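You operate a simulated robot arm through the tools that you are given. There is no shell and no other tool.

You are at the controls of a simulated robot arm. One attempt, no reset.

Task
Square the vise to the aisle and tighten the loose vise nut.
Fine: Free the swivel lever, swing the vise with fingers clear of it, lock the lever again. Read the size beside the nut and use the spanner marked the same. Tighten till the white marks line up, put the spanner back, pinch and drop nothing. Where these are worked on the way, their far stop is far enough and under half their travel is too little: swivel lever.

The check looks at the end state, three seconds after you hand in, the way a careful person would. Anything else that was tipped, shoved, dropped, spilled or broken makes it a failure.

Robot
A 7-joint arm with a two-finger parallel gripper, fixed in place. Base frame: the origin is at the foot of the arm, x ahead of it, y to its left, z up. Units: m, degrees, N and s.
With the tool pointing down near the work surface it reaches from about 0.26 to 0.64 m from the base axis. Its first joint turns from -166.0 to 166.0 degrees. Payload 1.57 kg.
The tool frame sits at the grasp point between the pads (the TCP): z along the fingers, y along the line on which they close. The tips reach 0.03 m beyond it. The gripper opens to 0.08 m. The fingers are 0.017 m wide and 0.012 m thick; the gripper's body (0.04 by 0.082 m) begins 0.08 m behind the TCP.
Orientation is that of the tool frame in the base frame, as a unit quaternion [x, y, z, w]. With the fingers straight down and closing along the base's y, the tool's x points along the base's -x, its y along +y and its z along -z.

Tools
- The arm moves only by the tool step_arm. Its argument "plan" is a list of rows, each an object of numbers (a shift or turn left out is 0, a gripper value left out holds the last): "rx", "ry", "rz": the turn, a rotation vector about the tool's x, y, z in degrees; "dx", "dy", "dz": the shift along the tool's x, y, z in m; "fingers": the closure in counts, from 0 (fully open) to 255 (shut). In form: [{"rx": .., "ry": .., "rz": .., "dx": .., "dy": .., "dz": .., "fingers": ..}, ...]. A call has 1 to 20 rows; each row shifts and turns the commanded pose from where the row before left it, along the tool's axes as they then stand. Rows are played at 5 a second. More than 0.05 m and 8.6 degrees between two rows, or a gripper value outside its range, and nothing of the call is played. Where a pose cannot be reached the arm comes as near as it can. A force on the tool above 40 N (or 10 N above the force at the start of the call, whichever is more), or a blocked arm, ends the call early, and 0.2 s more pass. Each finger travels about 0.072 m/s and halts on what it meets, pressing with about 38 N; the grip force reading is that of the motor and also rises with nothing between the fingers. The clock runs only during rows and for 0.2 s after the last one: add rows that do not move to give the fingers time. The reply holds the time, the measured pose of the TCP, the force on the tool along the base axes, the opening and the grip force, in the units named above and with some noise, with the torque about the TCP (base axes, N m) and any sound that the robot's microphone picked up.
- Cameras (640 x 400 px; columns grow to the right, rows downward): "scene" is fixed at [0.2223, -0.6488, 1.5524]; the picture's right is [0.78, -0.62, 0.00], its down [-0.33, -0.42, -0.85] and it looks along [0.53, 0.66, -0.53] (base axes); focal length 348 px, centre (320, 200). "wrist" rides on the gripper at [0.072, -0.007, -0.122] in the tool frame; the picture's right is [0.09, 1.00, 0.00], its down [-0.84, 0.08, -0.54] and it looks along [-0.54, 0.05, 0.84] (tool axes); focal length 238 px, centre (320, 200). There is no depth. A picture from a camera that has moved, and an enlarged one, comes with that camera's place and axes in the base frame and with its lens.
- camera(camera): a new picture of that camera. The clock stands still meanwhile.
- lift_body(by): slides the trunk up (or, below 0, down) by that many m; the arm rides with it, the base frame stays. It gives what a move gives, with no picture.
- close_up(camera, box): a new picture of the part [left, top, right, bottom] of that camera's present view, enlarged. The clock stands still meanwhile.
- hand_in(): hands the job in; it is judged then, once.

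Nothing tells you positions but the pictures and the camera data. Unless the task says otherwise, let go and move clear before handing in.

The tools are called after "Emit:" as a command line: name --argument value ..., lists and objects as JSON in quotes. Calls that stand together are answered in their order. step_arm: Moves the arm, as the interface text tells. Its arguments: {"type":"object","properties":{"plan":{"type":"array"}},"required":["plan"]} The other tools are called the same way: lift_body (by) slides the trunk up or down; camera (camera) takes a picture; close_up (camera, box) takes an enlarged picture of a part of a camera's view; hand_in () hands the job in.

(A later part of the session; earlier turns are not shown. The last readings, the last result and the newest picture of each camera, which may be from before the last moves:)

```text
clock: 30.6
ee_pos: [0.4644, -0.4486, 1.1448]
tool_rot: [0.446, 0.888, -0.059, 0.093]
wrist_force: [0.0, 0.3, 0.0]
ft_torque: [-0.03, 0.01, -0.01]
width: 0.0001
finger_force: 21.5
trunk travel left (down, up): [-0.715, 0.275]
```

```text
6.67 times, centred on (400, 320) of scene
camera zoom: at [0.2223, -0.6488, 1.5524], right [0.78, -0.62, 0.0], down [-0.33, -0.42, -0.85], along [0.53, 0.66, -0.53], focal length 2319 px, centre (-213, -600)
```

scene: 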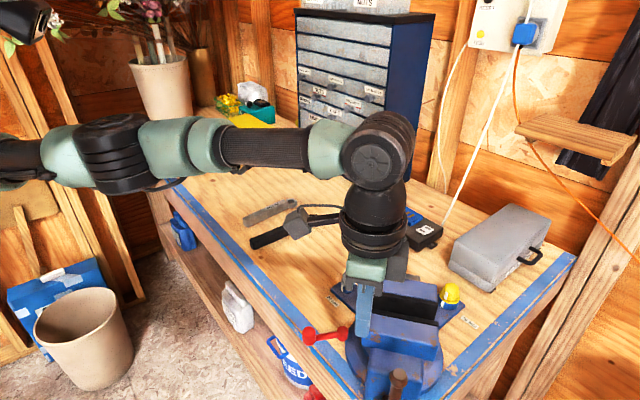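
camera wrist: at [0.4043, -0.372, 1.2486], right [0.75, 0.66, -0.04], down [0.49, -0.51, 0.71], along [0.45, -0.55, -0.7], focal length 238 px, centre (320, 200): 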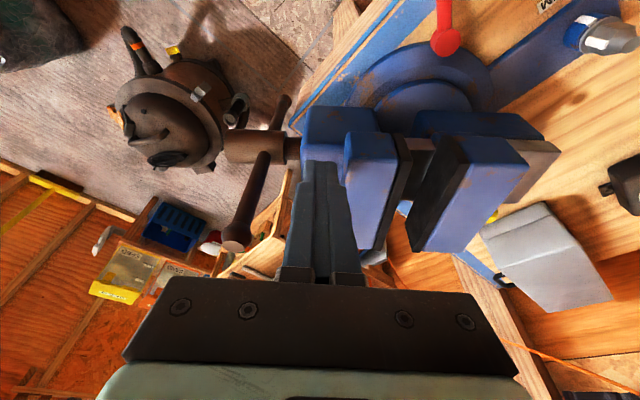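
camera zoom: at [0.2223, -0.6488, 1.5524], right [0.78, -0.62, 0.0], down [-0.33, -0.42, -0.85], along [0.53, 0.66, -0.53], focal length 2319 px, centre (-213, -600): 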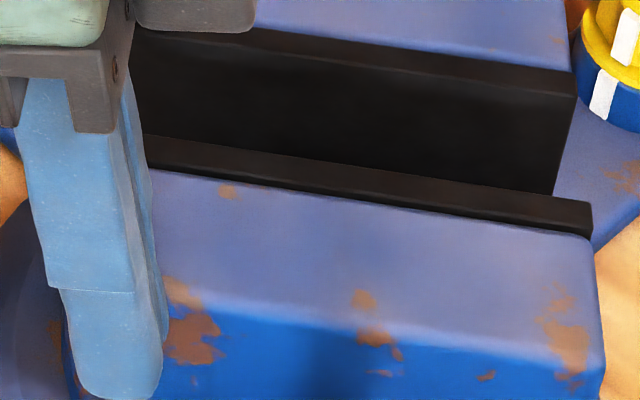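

Emit:
lift_body --by 0.12

Emit:
close_up --camera "wrist" --box '[280, 90, 440, 210]'

Emit:
close_up --camera "scene" --box '[360, 290, 440, 350]'

```text
clock: 32.1
ee_pos: [0.4632, -0.449, 1.2653]
tool_rot: [0.447, 0.888, -0.06, 0.094]
wrist_force: [0.6, -0.6, 0.1]
ft_torque: [0.02, 0.02, -0.01]
width: 0.0
finger_force: 21.1
trunk travel left (down, up): [-0.835, 0.155]
```

```text
3.33 times, centred on (360, 150) of wrist
camera zoom: at [0.4041, -0.372, 1.3687], right [0.75, 0.66, -0.04], down [0.49, -0.51, 0.71], along [0.45, -0.55, -0.7], focal length 794 px, centre (187, 367)
```

zoom: 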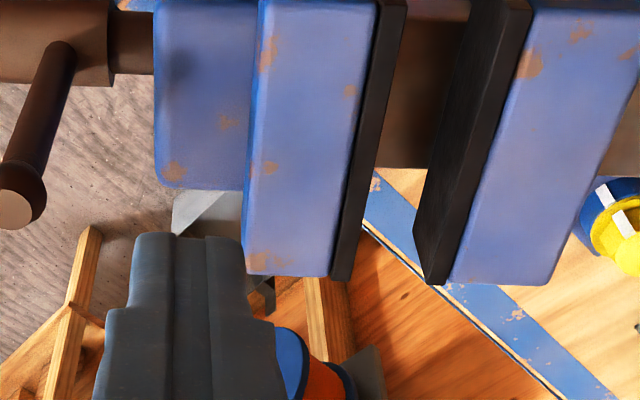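

```text
6.67 times, centred on (400, 320) of scene
camera zoom: at [0.2223, -0.6488, 1.5524], right [0.78, -0.62, 0.0], down [-0.33, -0.42, -0.85], along [0.53, 0.66, -0.53], focal length 2319 px, centre (-213, -600)
```

zoom: 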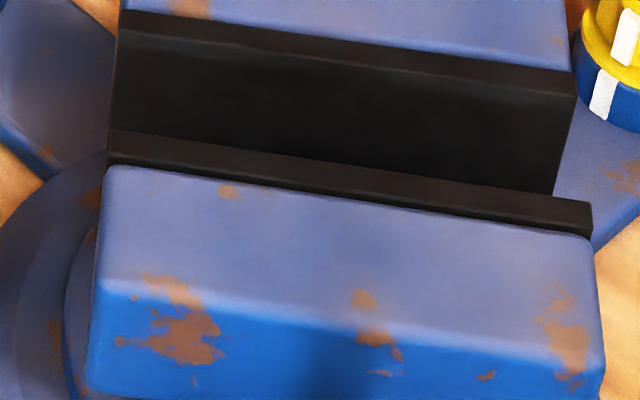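

Emit:
close_up --camera "wrist" --box '[270, 30, 470, 180]'

Emit:
close_up --camera "scene" --box '[350, 280, 450, 400]'

```text
2.67 times, centred on (370, 105) of wrist
camera zoom: at [0.4041, -0.372, 1.3687], right [0.75, 0.66, -0.04], down [0.49, -0.51, 0.71], along [0.45, -0.55, -0.7], focal length 636 px, centre (187, 453)
```

zoom: 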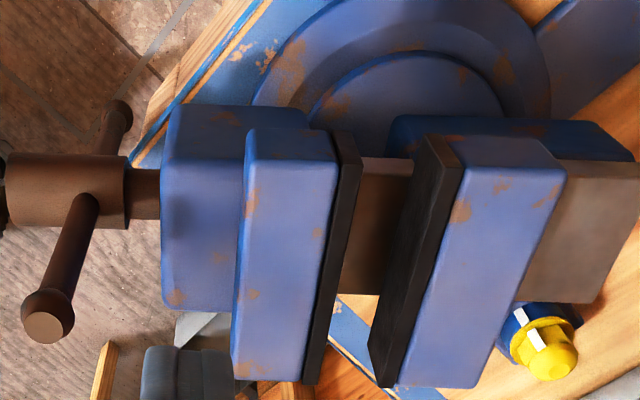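

```text
3.33 times, centred on (400, 340) of scene
camera zoom: at [0.2223, -0.6488, 1.5524], right [0.78, -0.62, 0.0], down [-0.33, -0.42, -0.85], along [0.53, 0.66, -0.53], focal length 1160 px, centre (53, -267)
```

zoom: 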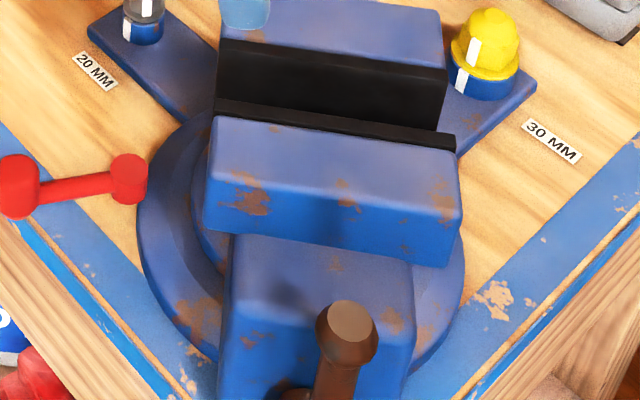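

The jaw top is at z≈1.115 and the slide top at z≈1.078, so I need TCP z≈1.115 to stay above the slide. The vise is now at about 41°. I'll re-align the yaw, back off from the face a little, and come down to the corrected height.

Emit:
step_arm --plan '[{"rz": -4.8}, {"dx": -0.01, "dy": -0.0148, "dz": 0.0023}, {}]'

Emit:
lift_body --by -0.12

Emit:
camera --camera "wrist"

Emit:
close_up --camera "scene" --box '[300, 250, 500, 400]'

```text
clock: 32.9
ee_pos: [0.4602, -0.4654, 1.2658]
tool_rot: [0.409, 0.906, -0.063, 0.091]
wrist_force: [-0.5, -0.1, -0.4]
ft_torque: [-0.02, 0.01, 0.01]
width: 0.0001
finger_force: 21.1
trunk travel left (down, up): [-0.835, 0.155]
```

```text
clock: 34.4
ee_pos: [0.4612, -0.4655, 1.146]
tool_rot: [0.41, 0.905, -0.064, 0.091]
wrist_force: [-0.5, -0.7, 0.1]
ft_torque: [-0.01, 0.0, 0.03]
width: 0.0002
finger_force: 21.5
trunk travel left (down, up): [-0.715, 0.275]
```

```text
taken
camera wrist: at [0.3961, -0.3932, 1.25], right [0.69, 0.72, -0.06], down [0.54, -0.46, 0.71], along [0.48, -0.52, -0.7], focal length 238 px, centre (320, 200)
```

wrist: 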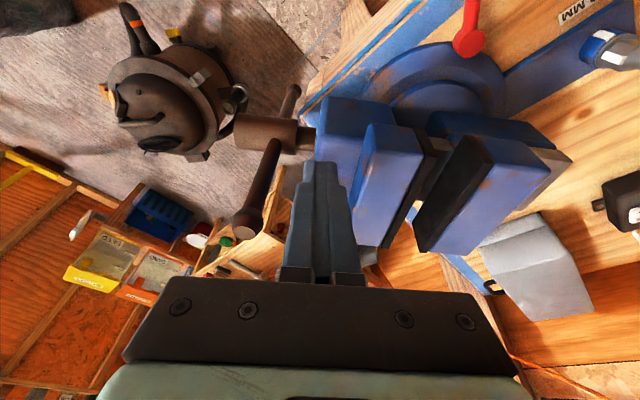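

```text
2.67 times, centred on (400, 325) of scene
camera zoom: at [0.2223, -0.6488, 1.5524], right [0.78, -0.62, 0.0], down [-0.33, -0.42, -0.85], along [0.53, 0.66, -0.53], focal length 928 px, centre (107, -133)
```

zoom: 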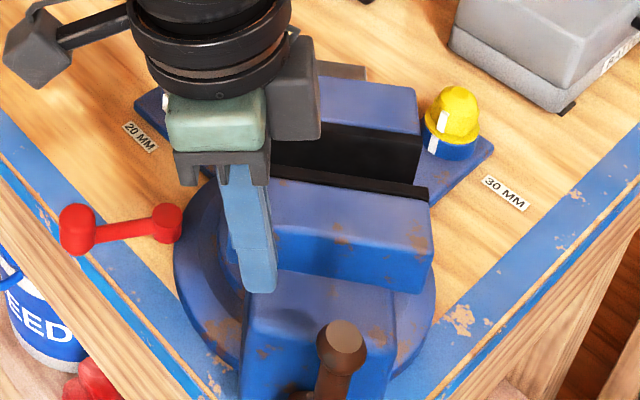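

Emit:
step_arm --plan '[{"dx": 0.0032, "dz": 0.0141}, {"dx": 0.0032, "dz": 0.0141}, {}]'

Emit:
close_up --camera "scene" --box '[340, 290, 440, 365]'

Emit:
close_up --camera "wrist" --box '[240, 80, 440, 230]'

```text
clock: 35.2
ee_pos: [0.4607, -0.4651, 1.1166]
tool_rot: [0.409, 0.906, -0.063, 0.092]
wrist_force: [-0.7, 0.3, -0.5]
ft_torque: [-0.01, 0.01, -0.03]
width: 0.0
finger_force: 21.0
trunk travel left (down, up): [-0.715, 0.275]
```

```text
5.33 times, centred on (390, 328) of scene
camera zoom: at [0.2223, -0.6488, 1.5524], right [0.78, -0.62, 0.0], down [-0.33, -0.42, -0.85], along [0.53, 0.66, -0.53], focal length 1855 px, centre (-53, -480)
```

zoom: 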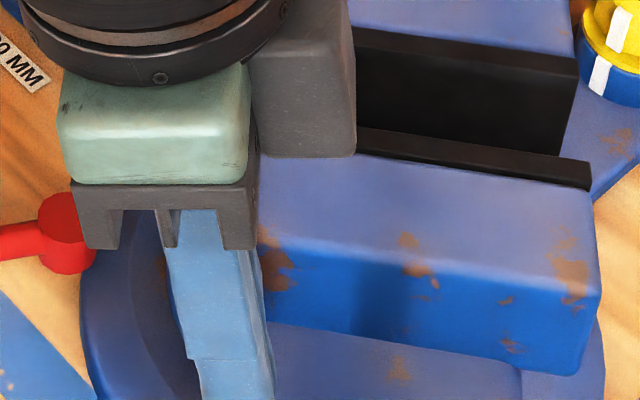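

```text
2.67 times, centred on (340, 155) of wrist
camera zoom: at [0.3953, -0.3932, 1.2204], right [0.69, 0.72, -0.06], down [0.54, -0.46, 0.71], along [0.48, -0.52, -0.7], focal length 636 px, centre (267, 320)
```

zoom: 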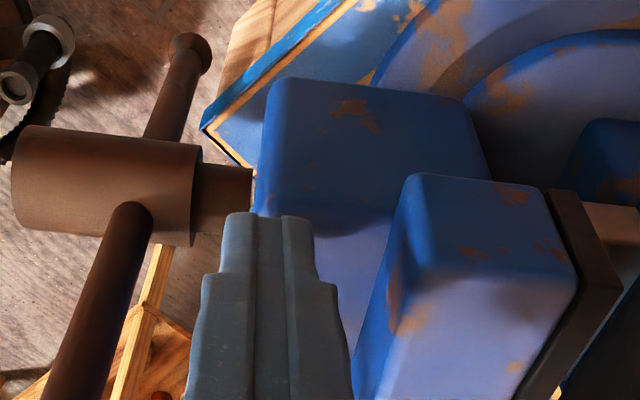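

The stick is in front of the jaw face and above the slide. Now I'll push in gently and begin following the clockwise arc.

Emit:
step_arm --plan '[{"dy": 0.009}, {"dy": 0.008}, {"dy": 0.006}, {"dx": 0.01, "dy": 0.004, "dz": -0.0022, "rx": 1.1, "rz": 4.9}, {"dx": 0.01, "dy": 0.004, "dz": -0.0022, "rx": 1.1, "rz": 4.9}, {}]'

Emit:
close_up --camera "scene" --box '[300, 250, 500, 400]'

Emit:
camera --camera "wrist"

```text
clock: 36.6
ee_pos: [0.4722, -0.4302, 1.1154]
tool_rot: [0.487, 0.866, -0.072, 0.088]
wrist_force: [-0.2, -0.6, 0.7]
ft_torque: [0.02, 0.01, -0.02]
width: 0.0
finger_force: 21.6
trunk travel left (down, up): [-0.715, 0.275]
```

```text
2.67 times, centred on (400, 325) of scene
camera zoom: at [0.2223, -0.6488, 1.5524], right [0.78, -0.62, 0.0], down [-0.33, -0.42, -0.85], along [0.53, 0.66, -0.53], focal length 928 px, centre (107, -133)
```

zoom: 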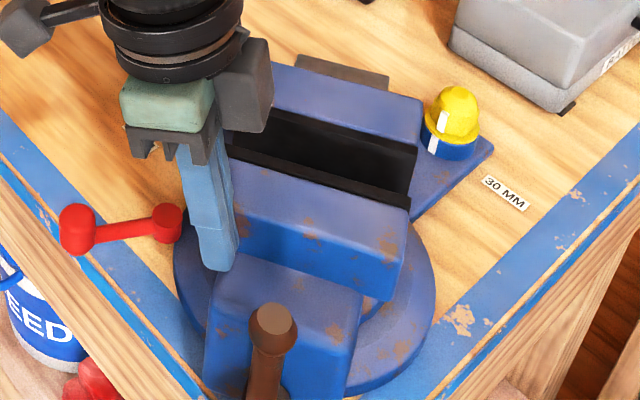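

```text
taken
camera wrist: at [0.4191, -0.3467, 1.2185], right [0.81, 0.59, -0.06], down [0.45, -0.54, 0.71], along [0.39, -0.6, -0.7], focal length 238 px, centre (320, 200)
```

wrist: 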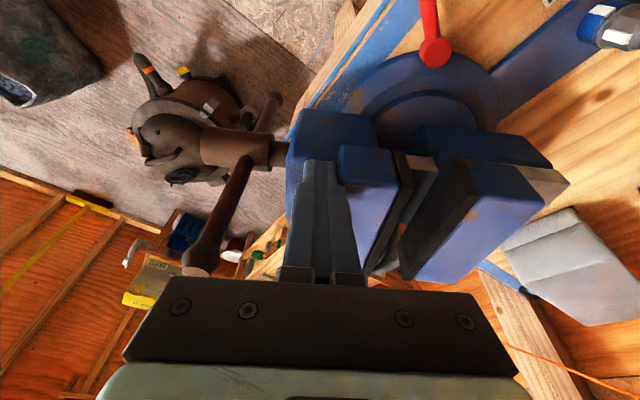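

That's the right direction now, clockwise. I'll continue along the arc in small steps.

Emit:
step_arm --plan '[{"dx": 0.01, "dy": 0.004, "dz": -0.0022, "rx": 1.1, "rz": 4.9}, {"dx": 0.01, "dy": 0.004, "dz": -0.0022, "rx": 1.1, "rz": 4.9}, {"dx": 0.01, "dy": 0.004, "dz": -0.0022, "rx": 1.1, "rz": 4.9}, {}]'

Emit:
close_up --camera "scene" --box '[300, 250, 500, 400]'

Emit:
camera --camera "wrist"

```text
clock: 37.6
ee_pos: [0.4694, -0.4136, 1.1143]
tool_rot: [0.543, 0.832, -0.08, 0.086]
wrist_force: [-1.6, 1.5, -0.4]
ft_torque: [0.01, 0.03, 0.03]
width: 0.0
finger_force: 21.3
out of reach, approached as far as the arm can: row 2, 3
trunk travel left (down, up): [-0.715, 0.275]
```

```text
2.67 times, centred on (400, 325) of scene
camera zoom: at [0.2223, -0.6488, 1.5524], right [0.78, -0.62, 0.0], down [-0.33, -0.42, -0.85], along [0.53, 0.66, -0.53], focal length 928 px, centre (107, -133)
```

zoom: 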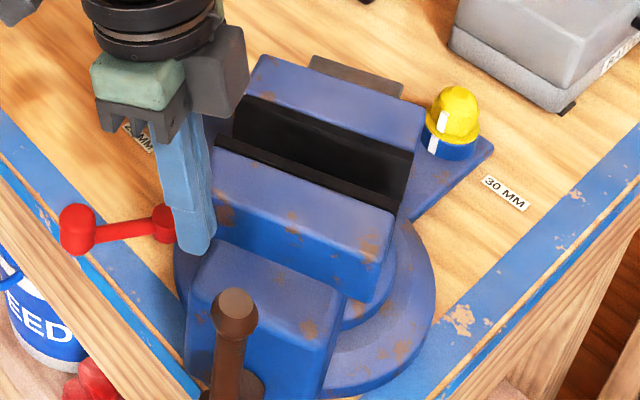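

```text
taken
camera wrist: at [0.4274, -0.3241, 1.2178], right [0.88, 0.48, -0.06], down [0.37, -0.59, 0.72], along [0.31, -0.65, -0.7], focal length 238 px, centre (320, 200)
```

wrist: 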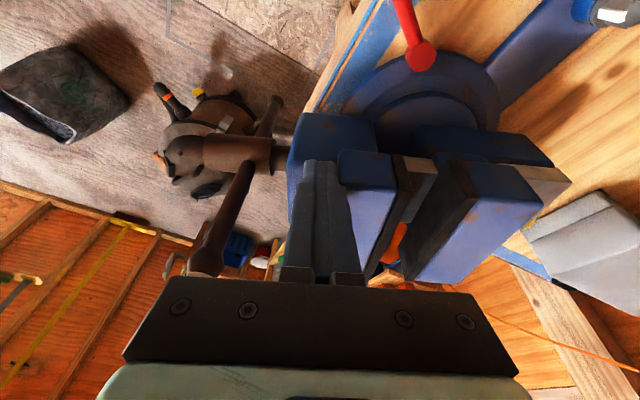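

Emit:
close_up --camera "scene" --box '[350, 290, 440, 350]'

Emit:
step_arm --plan '[{"ry": 4}, {"ry": 4}, {"ry": 4}, {}]'

Emit:
camera --camera "wrist"

```text
6.67 times, centred on (395, 320) of scene
camera zoom: at [0.2223, -0.6488, 1.5524], right [0.78, -0.62, 0.0], down [-0.33, -0.42, -0.85], along [0.53, 0.66, -0.53], focal length 2319 px, centre (-180, -600)
```

zoom: 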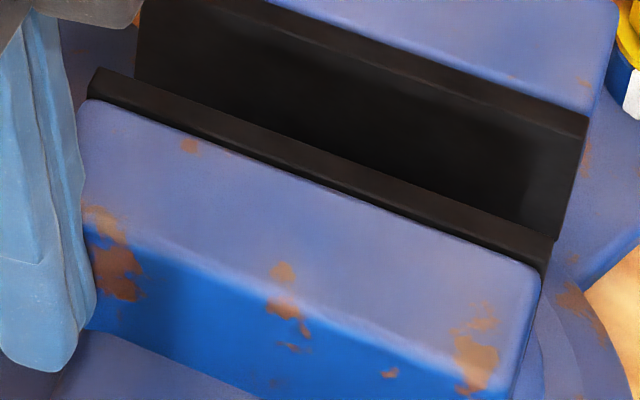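

```text
clock: 38.6
ee_pos: [0.4683, -0.4149, 1.1152]
tool_rot: [0.542, 0.832, -0.079, 0.086]
wrist_force: [-0.3, 0.9, 0.4]
ft_torque: [0.0, 0.03, 0.03]
width: 0.0
finger_force: 20.9
out of reach, approached as far as the arm can: row 1, 2, 3
trunk travel left (down, up): [-0.715, 0.275]
```

```text
taken
camera wrist: at [0.4275, -0.3244, 1.218], right [0.88, 0.48, -0.06], down [0.37, -0.59, 0.72], along [0.31, -0.65, -0.7], focal length 238 px, centre (320, 200)
```

wrist: 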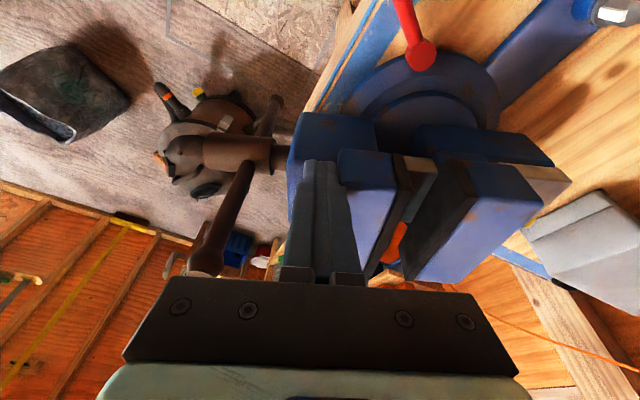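

The vise is now at about 26°. The arm says this tilted pose is at its limit, so I'll back off the face, rise, straighten the tool and then continue.

Emit:
step_arm --plan '[{"dy": -0.012}, {"dz": -0.03}, {"dz": -0.02}, {"ry": 4}, {"ry": 4}, {"ry": 4}, {}]'

```text
clock: 40.2
ee_pos: [0.4562, -0.407, 1.1644]
tool_rot: [0.543, 0.838, -0.04, 0.028]
wrist_force: [0.4, 0.5, 0.5]
ft_torque: [-0.03, 0.04, -0.01]
width: 0.0
finger_force: 21.5
out of reach, approached as far as the arm can: row 6
trunk travel left (down, up): [-0.715, 0.275]
```

Emit:
step_arm --plan '[{"rz": -8}, {"rz": -8}, {"rz": -8}, {"rx": -2.1, "ry": 5.2}, {}]'

```text
clock: 41.4
ee_pos: [0.4554, -0.4065, 1.1649]
tool_rot: [0.359, 0.933, -0.013, -0.017]
wrist_force: [-0.1, 0.1, -0.2]
ft_torque: [0.0, -0.01, 0.03]
width: 0.0
finger_force: 20.7
trunk travel left (down, up): [-0.715, 0.275]
```

Emit:
step_arm --plan '[{"rx": -0.3, "ry": -2.4}, {"rz": 8}, {"rz": 8}, {"rz": 8}, {"rz": 8}, {"rz": 8}, {}]'

```text
clock: 43.0
ee_pos: [0.4549, -0.4075, 1.1651]
tool_rot: [0.516, 0.857, -0.017, 0.007]
wrist_force: [0.0, -0.3, 0.2]
ft_torque: [-0.02, 0.0, 0.01]
width: 0.0
finger_force: 21.5
out of reach, approached as far as the arm can: row 4, 5, 6
trunk travel left (down, up): [-0.715, 0.275]
```

There is a yaw limit at about -62° for this posture, so I'll hold the yaw at about -50° with the tool straight. From here the push path runs mostly along +y. I'll go back down in front of the jaw.

Emit:
step_arm --plan '[{"rz": -6}, {"rz": -6}, {"dx": -0.0102, "dy": -0.0115}, {}]'

Emit:
camera --camera "wrist"

Emit:
close_up --camera "scene" --box '[300, 250, 500, 400]'

```text
clock: 44.0
ee_pos: [0.4526, -0.4216, 1.1658]
tool_rot: [0.423, 0.906, -0.017, 0.004]
wrist_force: [-0.7, 0.6, 0.0]
ft_torque: [0.02, 0.01, 0.02]
width: 0.0
finger_force: 20.9
trunk travel left (down, up): [-0.715, 0.275]
```

```text
taken
camera wrist: at [0.4035, -0.3658, 1.2853], right [0.7, 0.71, -0.03], down [0.6, -0.57, 0.56], along [0.38, -0.41, -0.83], focal length 238 px, centre (320, 200)
```

wrist: 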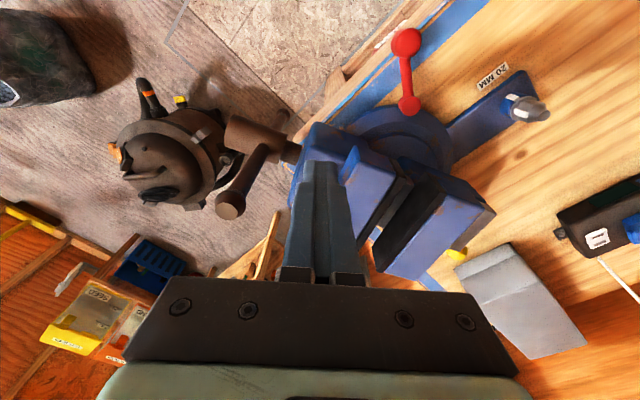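

```text
2.67 times, centred on (400, 325) of scene
camera zoom: at [0.2223, -0.6488, 1.5524], right [0.78, -0.62, 0.0], down [-0.33, -0.42, -0.85], along [0.53, 0.66, -0.53], focal length 928 px, centre (107, -133)
```

zoom: 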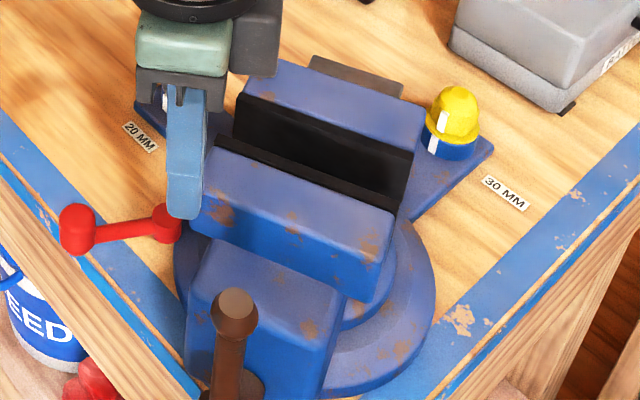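

Emit:
step_arm --plan '[{"dz": 0.025}, {"dz": 0.025}, {}]'

Emit:
close_up --camera "scene" --box '[340, 280, 440, 355]'

```text
clock: 44.8
ee_pos: [0.4521, -0.4237, 1.1176]
tool_rot: [0.423, 0.906, -0.018, 0.005]
wrist_force: [-0.1, -0.2, 0.6]
ft_torque: [0.0, 0.02, -0.01]
width: 0.0
finger_force: 21.7
trunk travel left (down, up): [-0.715, 0.275]
```

```text
5.33 times, centred on (390, 318) of scene
camera zoom: at [0.2223, -0.6488, 1.5524], right [0.78, -0.62, 0.0], down [-0.33, -0.42, -0.85], along [0.53, 0.66, -0.53], focal length 1855 px, centre (-53, -427)
```

zoom: 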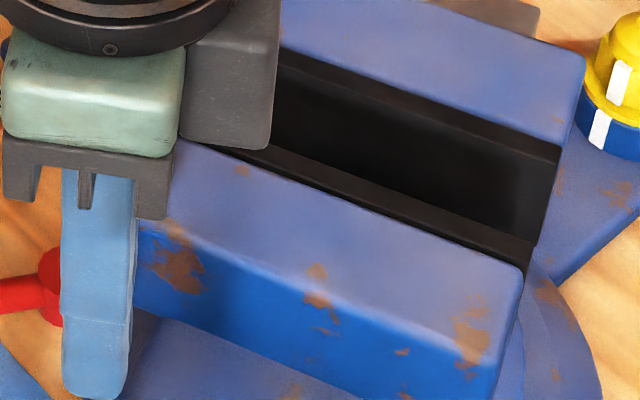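

Emit:
step_arm --plan '[{"dx": -0.0033, "dy": 0.0128}, {"dx": 0.0031, "dy": 0.0085}, {"dx": 0.0064, "dy": 0.006}, {"dx": 0.0061, "dy": 0.0063}, {}]'

Emit:
close_up --camera "scene" --box '[300, 250, 500, 400]'

Emit:
camera --camera "wrist"

```text
clock: 46.0
ee_pos: [0.4688, -0.3922, 1.1151]
tool_rot: [0.423, 0.906, -0.017, 0.006]
wrist_force: [-4.9, 1.5, 5.5]
ft_torque: [0.03, -0.07, 0.02]
width: 0.0
finger_force: 21.1
trunk travel left (down, up): [-0.715, 0.275]
```

```text
2.67 times, centred on (400, 325) of scene
camera zoom: at [0.2223, -0.6488, 1.5524], right [0.78, -0.62, 0.0], down [-0.33, -0.42, -0.85], along [0.53, 0.66, -0.53], focal length 928 px, centre (107, -133)
```

zoom: 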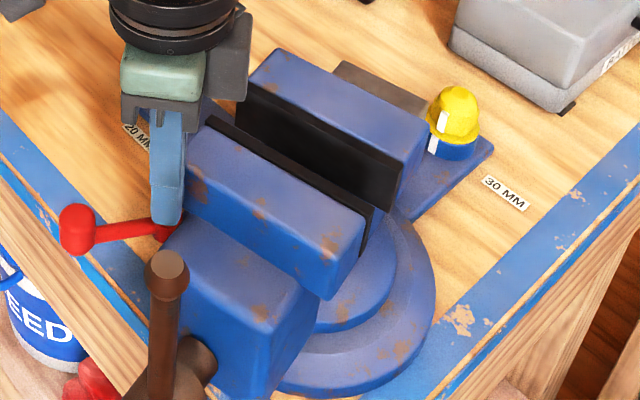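

```text
taken
camera wrist: at [0.4196, -0.3363, 1.2354], right [0.7, 0.71, -0.03], down [0.6, -0.57, 0.56], along [0.38, -0.41, -0.83], focal length 238 px, centre (320, 200)
```

wrist: 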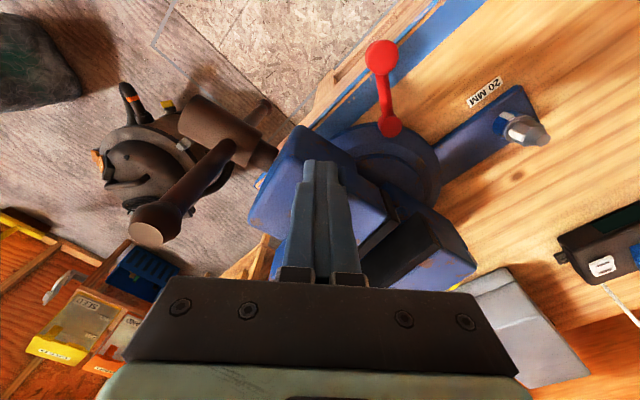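

It's turning well. I'll measure the current angle from the scene picture.

Emit:
close_up --camera "scene" --box '[350, 270, 440, 340]'

```text
5.71 times, centred on (395, 305) of scene
camera zoom: at [0.2223, -0.6488, 1.5524], right [0.78, -0.62, 0.0], down [-0.33, -0.42, -0.85], along [0.53, 0.66, -0.53], focal length 1988 px, centre (-109, -400)
```

zoom: 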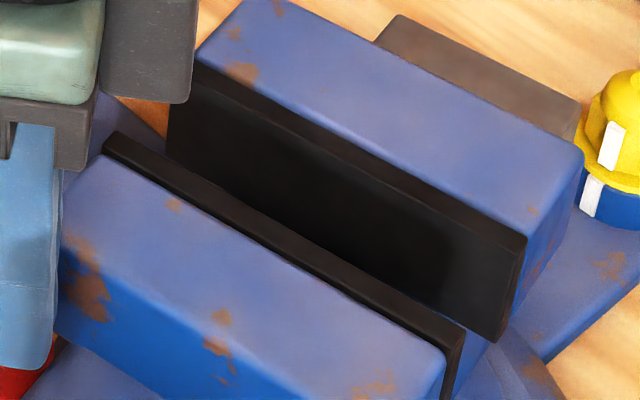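

The vise is at about 13°. I also need the bench's front edge direction as a reference for the aisle, so I'll measure that.

Emit:
close_up --camera "scene" --box '[110, 110, 190, 170]'

Emit:
close_up --camera "scene" --box '[270, 310, 350, 370]'

Emit:
close_up --camera "scene" --box '[200, 220, 280, 280]'

```text
6.67 times, centred on (150, 140) of scene
camera zoom: at [0.2223, -0.6488, 1.5524], right [0.78, -0.62, 0.0], down [-0.33, -0.42, -0.85], along [0.53, 0.66, -0.53], focal length 2319 px, centre (1453, 600)
```

zoom: 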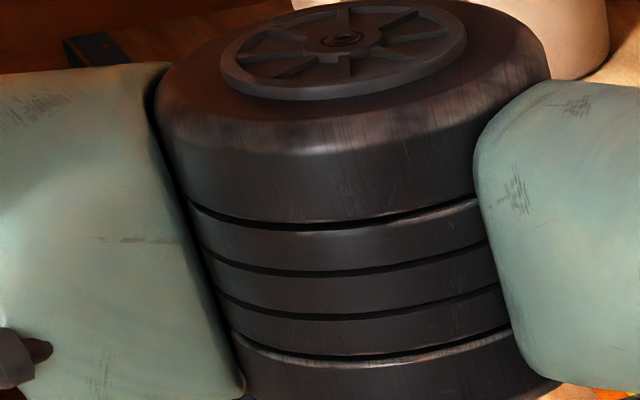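

```text
6.67 times, centred on (310, 340) of scene
camera zoom: at [0.2223, -0.6488, 1.5524], right [0.78, -0.62, 0.0], down [-0.33, -0.42, -0.85], along [0.53, 0.66, -0.53], focal length 2319 px, centre (387, -733)
```

zoom: 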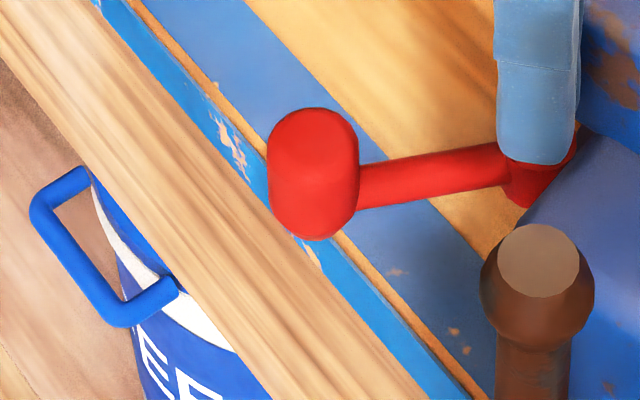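

```text
6.67 times, centred on (240, 250) of scene
camera zoom: at [0.2223, -0.6488, 1.5524], right [0.78, -0.62, 0.0], down [-0.33, -0.42, -0.85], along [0.53, 0.66, -0.53], focal length 2319 px, centre (853, -133)
```

zoom: 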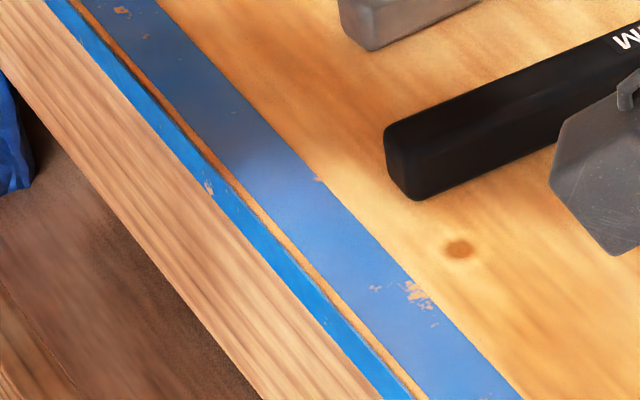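

The bench edge runs along y to within 0.1°, so the target is θ = 0 exactly. I'll push on in two small steps and measure again.

Emit:
step_arm --plan '[{"dx": 0.0046, "dy": 0.0073}, {"dx": 0.004, "dy": 0.0053}, {}]'

Emit:
close_up --camera "scene" --box '[350, 270, 440, 340]'

```text
clock: 46.8
ee_pos: [0.4747, -0.3774, 1.1138]
tool_rot: [0.424, 0.906, -0.017, 0.006]
wrist_force: [-7.7, 2.8, 6.3]
ft_torque: [0.03, -0.07, 0.06]
width: 0.0
finger_force: 21.4
trunk travel left (down, up): [-0.715, 0.275]
```

```text
5.71 times, centred on (395, 305) of scene
camera zoom: at [0.2223, -0.6488, 1.5524], right [0.78, -0.62, 0.0], down [-0.33, -0.42, -0.85], along [0.53, 0.66, -0.53], focal length 1988 px, centre (-109, -400)
```

zoom: 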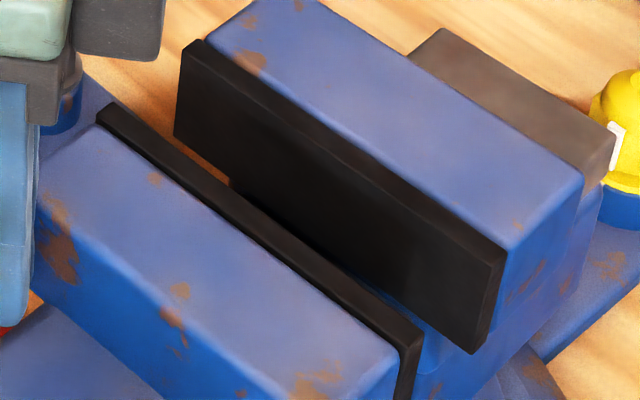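

About 4.7° remain. I'll push most of that and measure again.

Emit:
step_arm --plan '[{"dx": 0.0028, "dy": 0.0041}, {"dx": 0.0024, "dy": 0.0037}, {}]'

Emit:
close_up --camera "scene" --box '[350, 270, 440, 340]'

```text
clock: 47.6
ee_pos: [0.477, -0.37, 1.1139]
tool_rot: [0.423, 0.906, -0.017, 0.005]
wrist_force: [-3.6, -2.1, 0.2]
ft_torque: [0.0, -0.03, -0.03]
width: 0.0
finger_force: 21.1
trunk travel left (down, up): [-0.715, 0.275]
```

```text
5.71 times, centred on (395, 305) of scene
camera zoom: at [0.2223, -0.6488, 1.5524], right [0.78, -0.62, 0.0], down [-0.33, -0.42, -0.85], along [0.53, 0.66, -0.53], focal length 1988 px, centre (-109, -400)
```

zoom: 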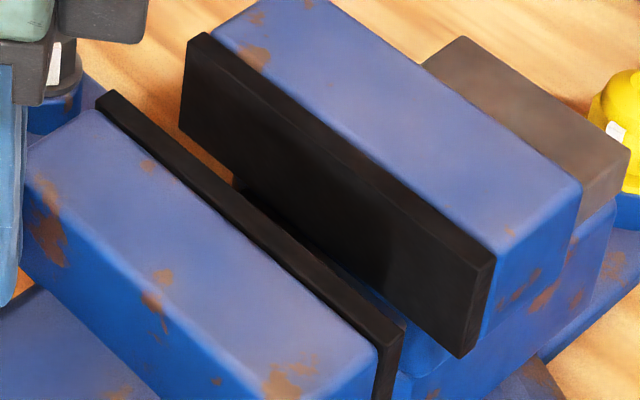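

The vise is within about 0.5° of square. I'll back the fingers straight off the face and rise, leaving the vise where it is.

Emit:
step_arm --plan '[{"dx": 0.0064, "dy": -0.0077}, {"dz": -0.03}, {"dz": -0.04}, {"dz": -0.04}, {}]'

Emit:
camera --camera "wrist"

Emit:
close_up --camera "scene" --box '[300, 250, 500, 400]'

```text
clock: 48.8
ee_pos: [0.4688, -0.3663, 1.2243]
tool_rot: [0.423, 0.906, -0.018, 0.004]
wrist_force: [-0.2, 0.3, -0.4]
ft_torque: [-0.02, 0.02, -0.01]
width: 0.0001
finger_force: 21.2
trunk travel left (down, up): [-0.715, 0.275]
```

```text
taken
camera wrist: at [0.4185, -0.3102, 1.3449], right [0.7, 0.71, -0.03], down [0.6, -0.57, 0.56], along [0.38, -0.41, -0.83], focal length 238 px, centre (320, 200)
```

wrist: 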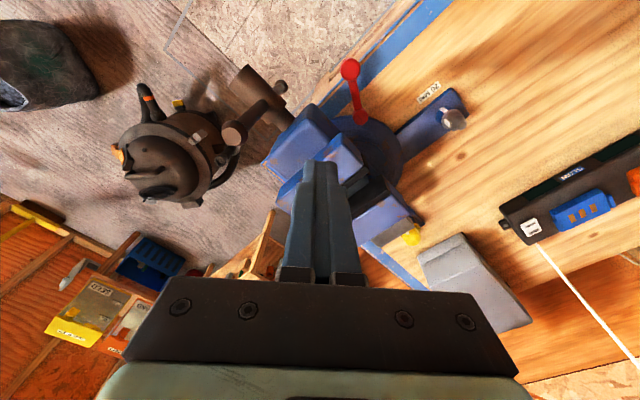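

```text
2.67 times, centred on (400, 325) of scene
camera zoom: at [0.2223, -0.6488, 1.5524], right [0.78, -0.62, 0.0], down [-0.33, -0.42, -0.85], along [0.53, 0.66, -0.53], focal length 928 px, centre (107, -133)
```

zoom: 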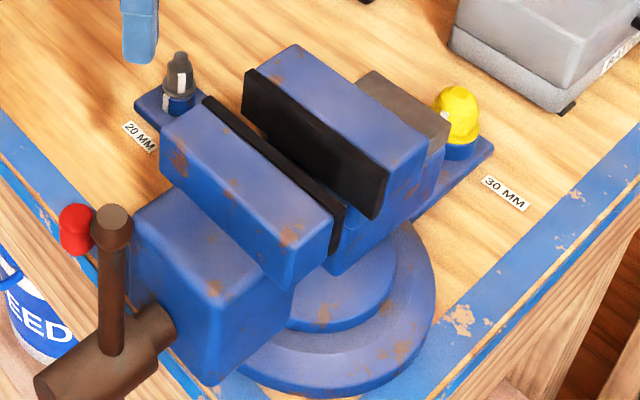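

The vise is square, and now the lever needs locking again. I'll find its present position and the clear space beside it.

Emit:
close_up --camera "wrist" --box '[220, 40, 480, 240]'

Emit:
close_up --camera "wrist" --box '[310, 40, 410, 130]'

```text
2.00 times, centred on (350, 140) of wrist
camera zoom: at [0.4185, -0.3102, 1.3449], right [0.7, 0.71, -0.03], down [0.6, -0.57, 0.56], along [0.38, -0.41, -0.83], focal length 477 px, centre (260, 320)
```

zoom: 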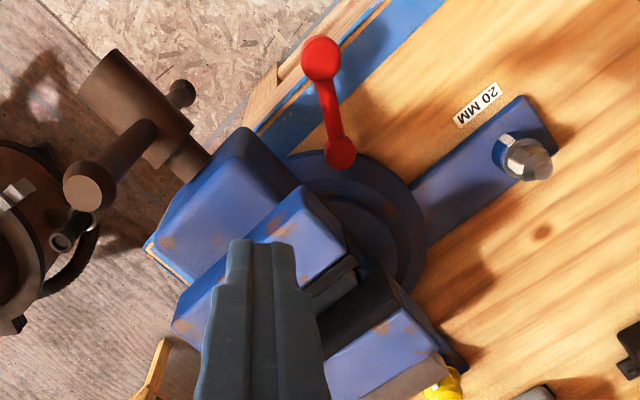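

```text
4.44 times, centred on (360, 85) of wrist
camera zoom: at [0.4185, -0.3102, 1.3449], right [0.7, 0.71, -0.03], down [0.6, -0.57, 0.56], along [0.38, -0.41, -0.83], focal length 1059 px, centre (142, 711)
```

zoom: 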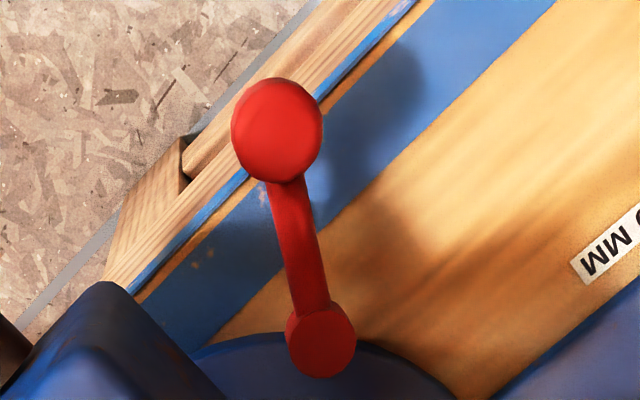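

The lever knob is at (0.460, -0.312), and the lever is at about 152°. I'll lean the tool 10° away from the tommy bar and come down on the knob's aisle-side corner at about (0.430, -0.336), so I can push it back.

Emit:
step_arm --plan '[{"rx": 4.6, "ry": -1.85}, {"rx": 4.6, "ry": -1.85}, {"dx": 0.024, "dy": -0.0038, "dz": -0.001}, {"dx": 0.024, "dy": -0.0038, "dz": -0.001}, {"dx": 0.0024, "dy": 0.0059, "dz": 0.0361}, {"dx": 0.0024, "dy": 0.0059, "dz": 0.0361}, {"dx": 0.0024, "dy": 0.0059, "dz": 0.0361}, {}]'

Emit:
camera --camera "wrist"

Emit:
close_up --camera "scene" --box '[280, 250, 440, 370]'

```text
clock: 50.6
ee_pos: [0.4288, -0.3381, 1.1113]
tool_rot: [0.421, 0.901, -0.104, 0.001]
wrist_force: [-1.2, -0.7, 0.6]
ft_torque: [-0.02, 0.0, -0.02]
width: 0.0
finger_force: 21.0
trunk travel left (down, up): [-0.715, 0.275]
```

```text
taken
camera wrist: at [0.3891, -0.2641, 1.2251], right [0.7, 0.69, -0.19], down [0.65, -0.49, 0.59], along [0.31, -0.54, -0.78], focal length 238 px, centre (320, 200)
```

wrist: 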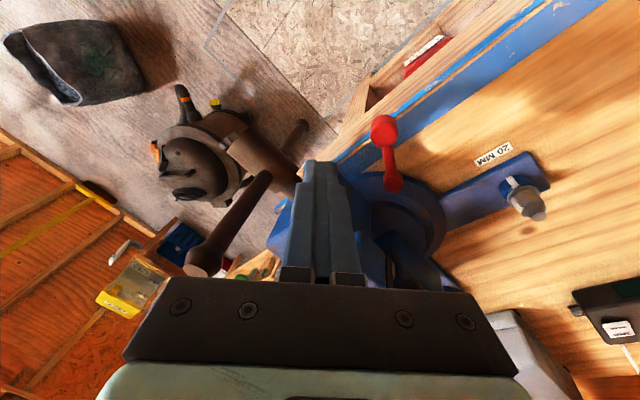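

```text
3.33 times, centred on (360, 310) of scene
camera zoom: at [0.2223, -0.6488, 1.5524], right [0.78, -0.62, 0.0], down [-0.33, -0.42, -0.85], along [0.53, 0.66, -0.53], focal length 1160 px, centre (187, -167)
```

zoom: 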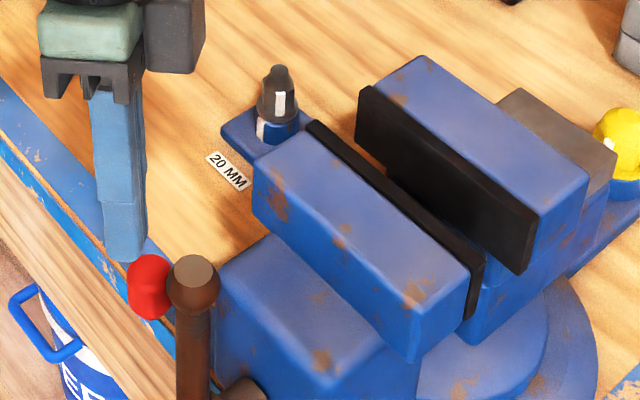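

Emit:
step_arm --plan '[{"dx": 0.0023, "dy": 0.0057, "dz": 0.0351}, {"dx": 0.0023, "dy": 0.0057, "dz": 0.0351}, {"dx": 0.0023, "dy": 0.0058, "dz": 0.0352}, {}]'

Emit:
camera --camera "wrist"

Emit:
close_up --camera "scene" --box '[280, 250, 440, 370]'

```text
clock: 51.6
ee_pos: [0.4287, -0.3413, 1.0046]
tool_rot: [0.421, 0.901, -0.104, 0.001]
wrist_force: [-0.3, -0.8, 0.4]
ft_torque: [0.02, 0.0, 0.0]
width: 0.0
finger_force: 21.1
trunk travel left (down, up): [-0.715, 0.275]
```

```text
taken
camera wrist: at [0.3884, -0.267, 1.1181], right [0.7, 0.69, -0.19], down [0.65, -0.49, 0.59], along [0.31, -0.54, -0.78], focal length 238 px, centre (320, 200)
```

wrist: 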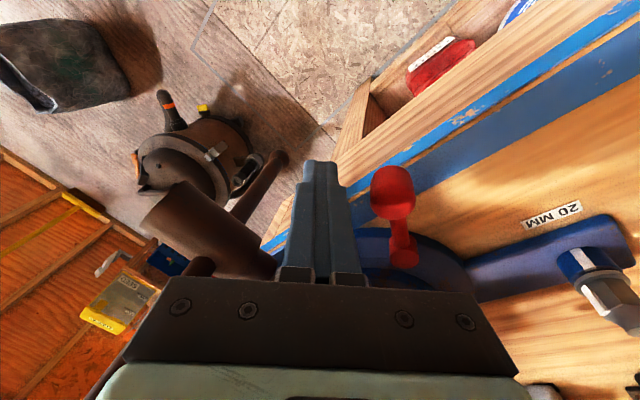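

```text
3.33 times, centred on (360, 310) of scene
camera zoom: at [0.2223, -0.6488, 1.5524], right [0.78, -0.62, 0.0], down [-0.33, -0.42, -0.85], along [0.53, 0.66, -0.53], focal length 1160 px, centre (187, -167)
```

zoom: 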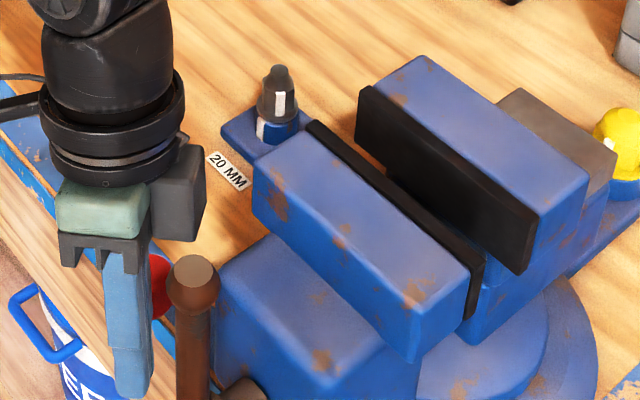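

The stick is beside the knob on its aisle side. I'll push the lever clockwise along its arc back toward the locked stop.

Emit:
step_arm --plan '[{"dx": -0.0001, "dy": 0.0121, "dz": -0.0023}, {"dx": -0.0001, "dy": 0.0121, "dz": -0.0023}, {"dx": -0.0001, "dy": 0.0121, "dz": -0.0023}, {"dx": 0.0053, "dy": 0.012, "dz": -0.0028}, {"dx": 0.0028, "dy": 0.0127, "dz": -0.0027}, {"dx": 0.0001, "dy": 0.0132, "dz": -0.0026}, {}]'

Emit:
camera --camera "wrist"

```text
clock: 53.2
ee_pos: [0.4833, -0.2853, 1.0056]
tool_rot: [0.421, 0.901, -0.104, 0.0]
wrist_force: [0.0, -0.1, 0.1]
ft_torque: [0.02, 0.01, -0.02]
width: 0.0
finger_force: 21.7
trunk travel left (down, up): [-0.715, 0.275]
```

```text
taken
camera wrist: at [0.4429, -0.2122, 1.1196], right [0.7, 0.69, -0.19], down [0.65, -0.49, 0.59], along [0.31, -0.54, -0.78], focal length 238 px, centre (320, 200)
```

wrist: 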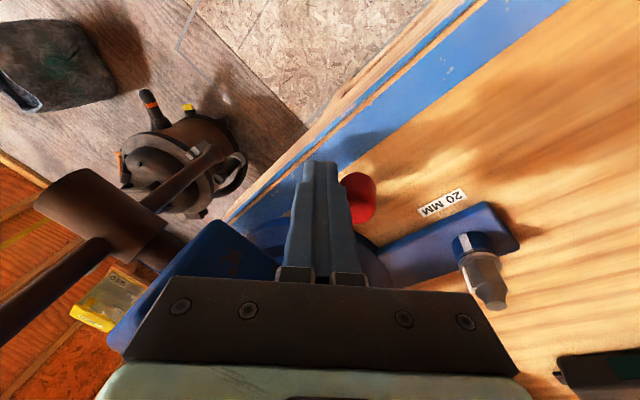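

Emit:
step_arm --plan '[{"dx": -0.0026, "dy": 0.0129, "dz": -0.0022}, {"dx": -0.0026, "dy": 0.0061, "dz": -0.0009}, {"dx": -0.004, "dy": 0.005, "dz": -0.0008}, {"dx": -0.004, "dy": 0.005, "dz": -0.0008}, {}]'

Emit:
camera --camera "wrist"

```text
clock: 54.1
ee_pos: [0.4947, -0.2783, 1.0053]
tool_rot: [0.426, 0.898, -0.109, -0.012]
wrist_force: [-17.7, 5.3, 12.4]
ft_torque: [0.03, -0.14, 0.07]
width: 0.0002
finger_force: 21.6
out of reach, approached as far as the arm can: row 4
trunk travel left (down, up): [-0.715, 0.275]
stopped in row 4: the force on the tool passed its limit at 41 N (the readings are from after the stop); the commanded pose is now the measured one
```

```text
taken
camera wrist: at [0.4588, -0.2049, 1.1206], right [0.7, 0.68, -0.21], down [0.65, -0.49, 0.57], along [0.29, -0.54, -0.79], focal length 238 px, centre (320, 200)
```

wrist: 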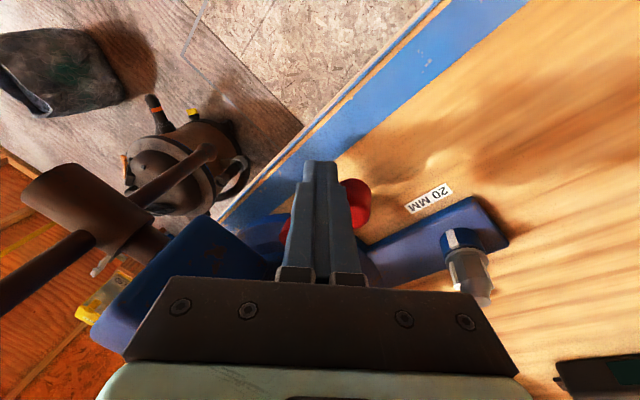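

The lever reached its stop again (41 N), so it's locked. I'll back off from it, rise, and check the vise and the lever.

Emit:
step_arm --plan '[{"dx": 0.008, "dy": -0.013, "dz": 0.0015}, {"dz": -0.03}, {"dz": -0.04}, {"dz": -0.04}, {"rx": -4.6, "ry": 1.85}, {"rx": -4.6, "ry": 1.85}, {}]'

Emit:
camera --camera "wrist"

Emit:
close_up --camera "scene" --box '[300, 250, 500, 400]'

```text
clock: 55.8
ee_pos: [0.497, -0.2611, 1.1112]
tool_rot: [0.428, 0.903, -0.02, -0.004]
wrist_force: [-0.5, 0.2, 0.1]
ft_torque: [-0.03, 0.01, -0.03]
width: 0.0
finger_force: 21.1
trunk travel left (down, up): [-0.715, 0.275]
```

```text
taken
camera wrist: at [0.4489, -0.2049, 1.232], right [0.71, 0.7, -0.04], down [0.6, -0.58, 0.55], along [0.36, -0.41, -0.84], focal length 238 px, centre (320, 200)
```

wrist: 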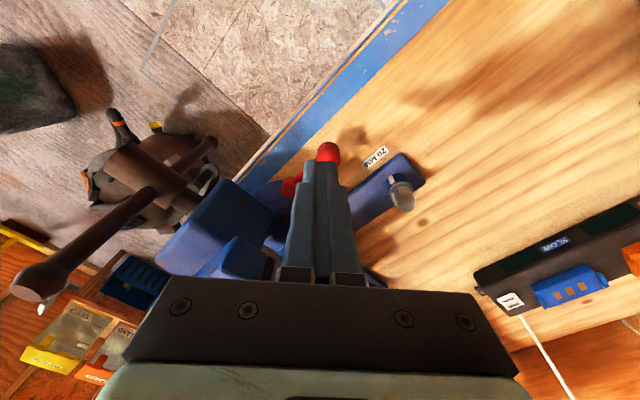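

```text
2.67 times, centred on (400, 325) of scene
camera zoom: at [0.2223, -0.6488, 1.5524], right [0.78, -0.62, 0.0], down [-0.33, -0.42, -0.85], along [0.53, 0.66, -0.53], focal length 928 px, centre (107, -133)
```

zoom: 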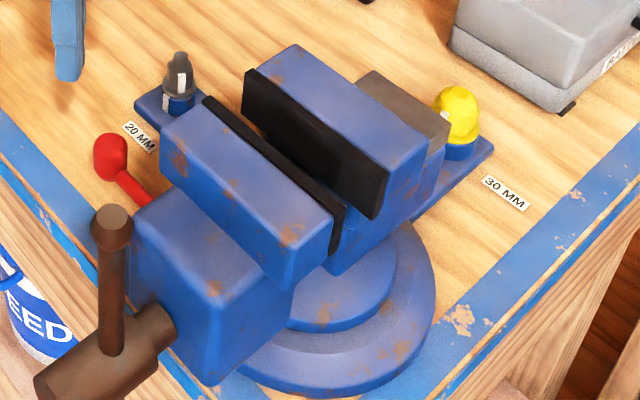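

The lever is back where it started and the vise stayed put. Next is the nut, so I'll study its hex orientation closely.

Emit:
close_up --camera "wrist" --box '[370, 150, 440, 220]'

Emit:
close_up --camera "scene" --box '[330, 255, 370, 295]'

```text
5.71 times, centred on (405, 185) of wrist
camera zoom: at [0.4489, -0.2049, 1.232], right [0.71, 0.7, -0.04], down [0.6, -0.58, 0.55], along [0.36, -0.41, -0.84], focal length 1362 px, centre (-166, 286)
```

zoom: 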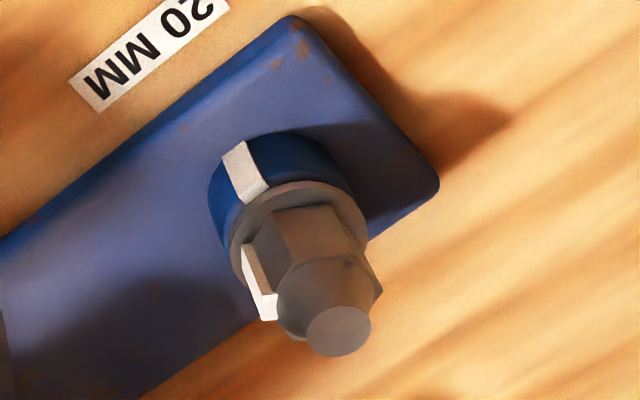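

```text
10.00 times, centred on (350, 275) of scene
camera zoom: at [0.2223, -0.6488, 1.5524], right [0.78, -0.62, 0.0], down [-0.33, -0.42, -0.85], along [0.53, 0.66, -0.53], focal length 3479 px, centre (20, -550)
```

zoom: 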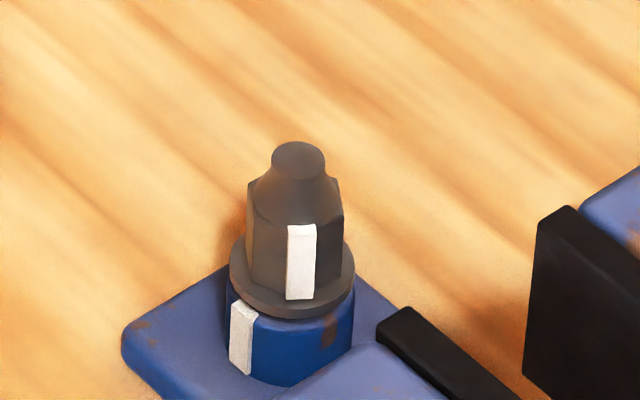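

Emit:
close_up --camera "scene" --box '[341, 266, 359, 282]'

Emit:
close_up --camera "wrist" --box '[385, 175, 417, 215]'

```text
16.00 times, centred on (350, 274) of scene
camera zoom: at [0.2223, -0.6488, 1.5524], right [0.78, -0.62, 0.0], down [-0.33, -0.42, -0.85], along [0.53, 0.66, -0.53], focal length 5566 px, centre (-160, -984)
```

zoom: 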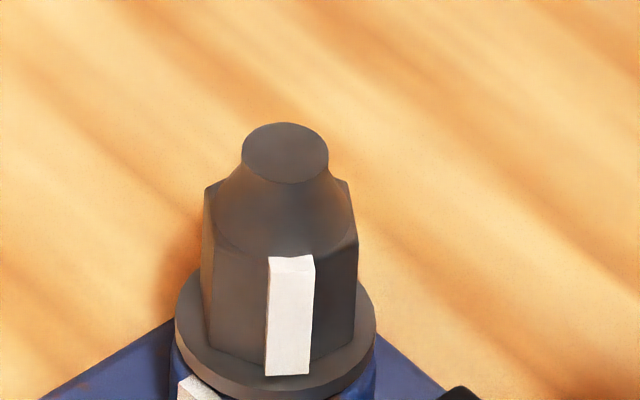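

```text
10.00 times, centred on (401, 195) of wrist
camera zoom: at [0.4489, -0.2049, 1.232], right [0.71, 0.7, -0.04], down [0.6, -0.58, 0.55], along [0.36, -0.41, -0.84], focal length 2384 px, centre (-490, 250)
```

zoom: 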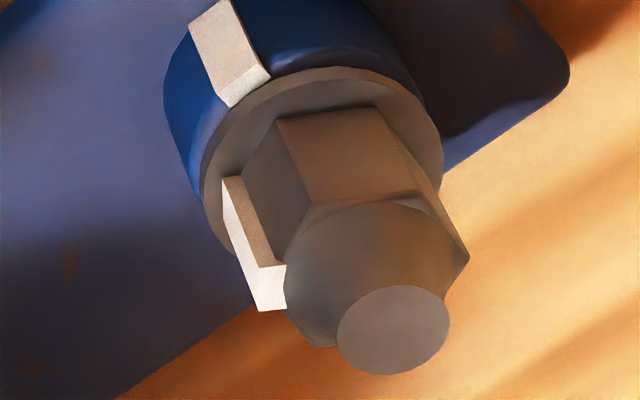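

The nut's hex corners are at about 174°, 234° and so on. Its white mark is on the 234° corner and the collar mark is at about 180°, so it needs roughly 54° clockwise. Next I'll look at the 20 MM spanner up close, testing the yaw range as I move over there.

Emit:
step_arm --plan '[{"dz": -0.04}, {"dz": -0.03}, {"rz": 8}, {"rz": 8}, {"rz": 8}, {"rz": 8}, {"rz": 8}, {}]'

```text
clock: 57.5
ee_pos: [0.4974, -0.2592, 1.1798]
tool_rot: [0.489, 0.872, -0.021, -0.002]
wrist_force: [-0.3, -0.3, -0.1]
ft_torque: [-0.02, -0.02, -0.01]
width: 0.0
finger_force: 21.4
out of reach, approached as far as the arm can: row 4, 5, 6, 7
trunk travel left (down, up): [-0.715, 0.275]
```

Emit:
step_arm --plan '[{"rz": -8, "fingers": 0}, {"rz": -8}, {"rz": -8}, {"rz": -8}, {"rz": -8}, {"rz": -8}, {"rz": -8}, {"rz": -2.6}, {}]'

```text
clock: 59.5
ee_pos: [0.497, -0.2589, 1.1811]
tool_rot: [-0.001, 1.0, -0.017, -0.013]
wrist_force: [0.5, -1.1, 0.8]
ft_torque: [0.0, 0.0, -0.05]
width: 0.0802
finger_force: 0.1
trunk travel left (down, up): [-0.715, 0.275]
```

Emit:
step_arm --plan '[{"rx": -1.95, "ry": -1.49}, {"dy": 0.04, "dx": 0.004}, {"dy": 0.04, "dx": 0.004}, {"dy": 0.04, "dx": 0.004}, {"dy": 0.04, "dx": 0.004}, {"dy": 0.04, "dx": 0.004}, {"dy": 0.04, "dx": 0.004}, {"dy": 0.04, "dx": 0.004}, {"dy": 0.04, "dx": 0.004}, {"dy": 0.04, "dx": 0.004}, {}]'

Emit:
camera --camera "wrist"

```text
clock: 62.0
ee_pos: [0.4608, 0.1015, 1.183]
tool_rot: [0.0, 1.0, 0.001, 0.0]
wrist_force: [0.2, 0.7, 0.4]
ft_torque: [0.02, 0.05, -0.01]
width: 0.0803
finger_force: 0.1
trunk travel left (down, up): [-0.715, 0.275]
```

```text
taken
camera wrist: at [0.3897, 0.0956, 1.3047], right [-0.09, 1.0, 0.0], down [0.84, 0.08, 0.54], along [0.54, 0.05, -0.84], focal length 238 px, centre (320, 200)
```

wrist: 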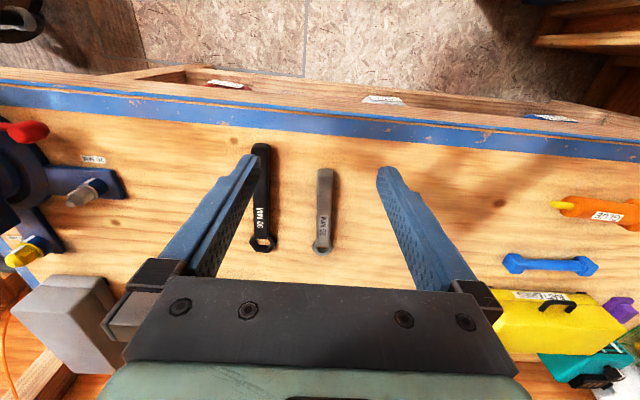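

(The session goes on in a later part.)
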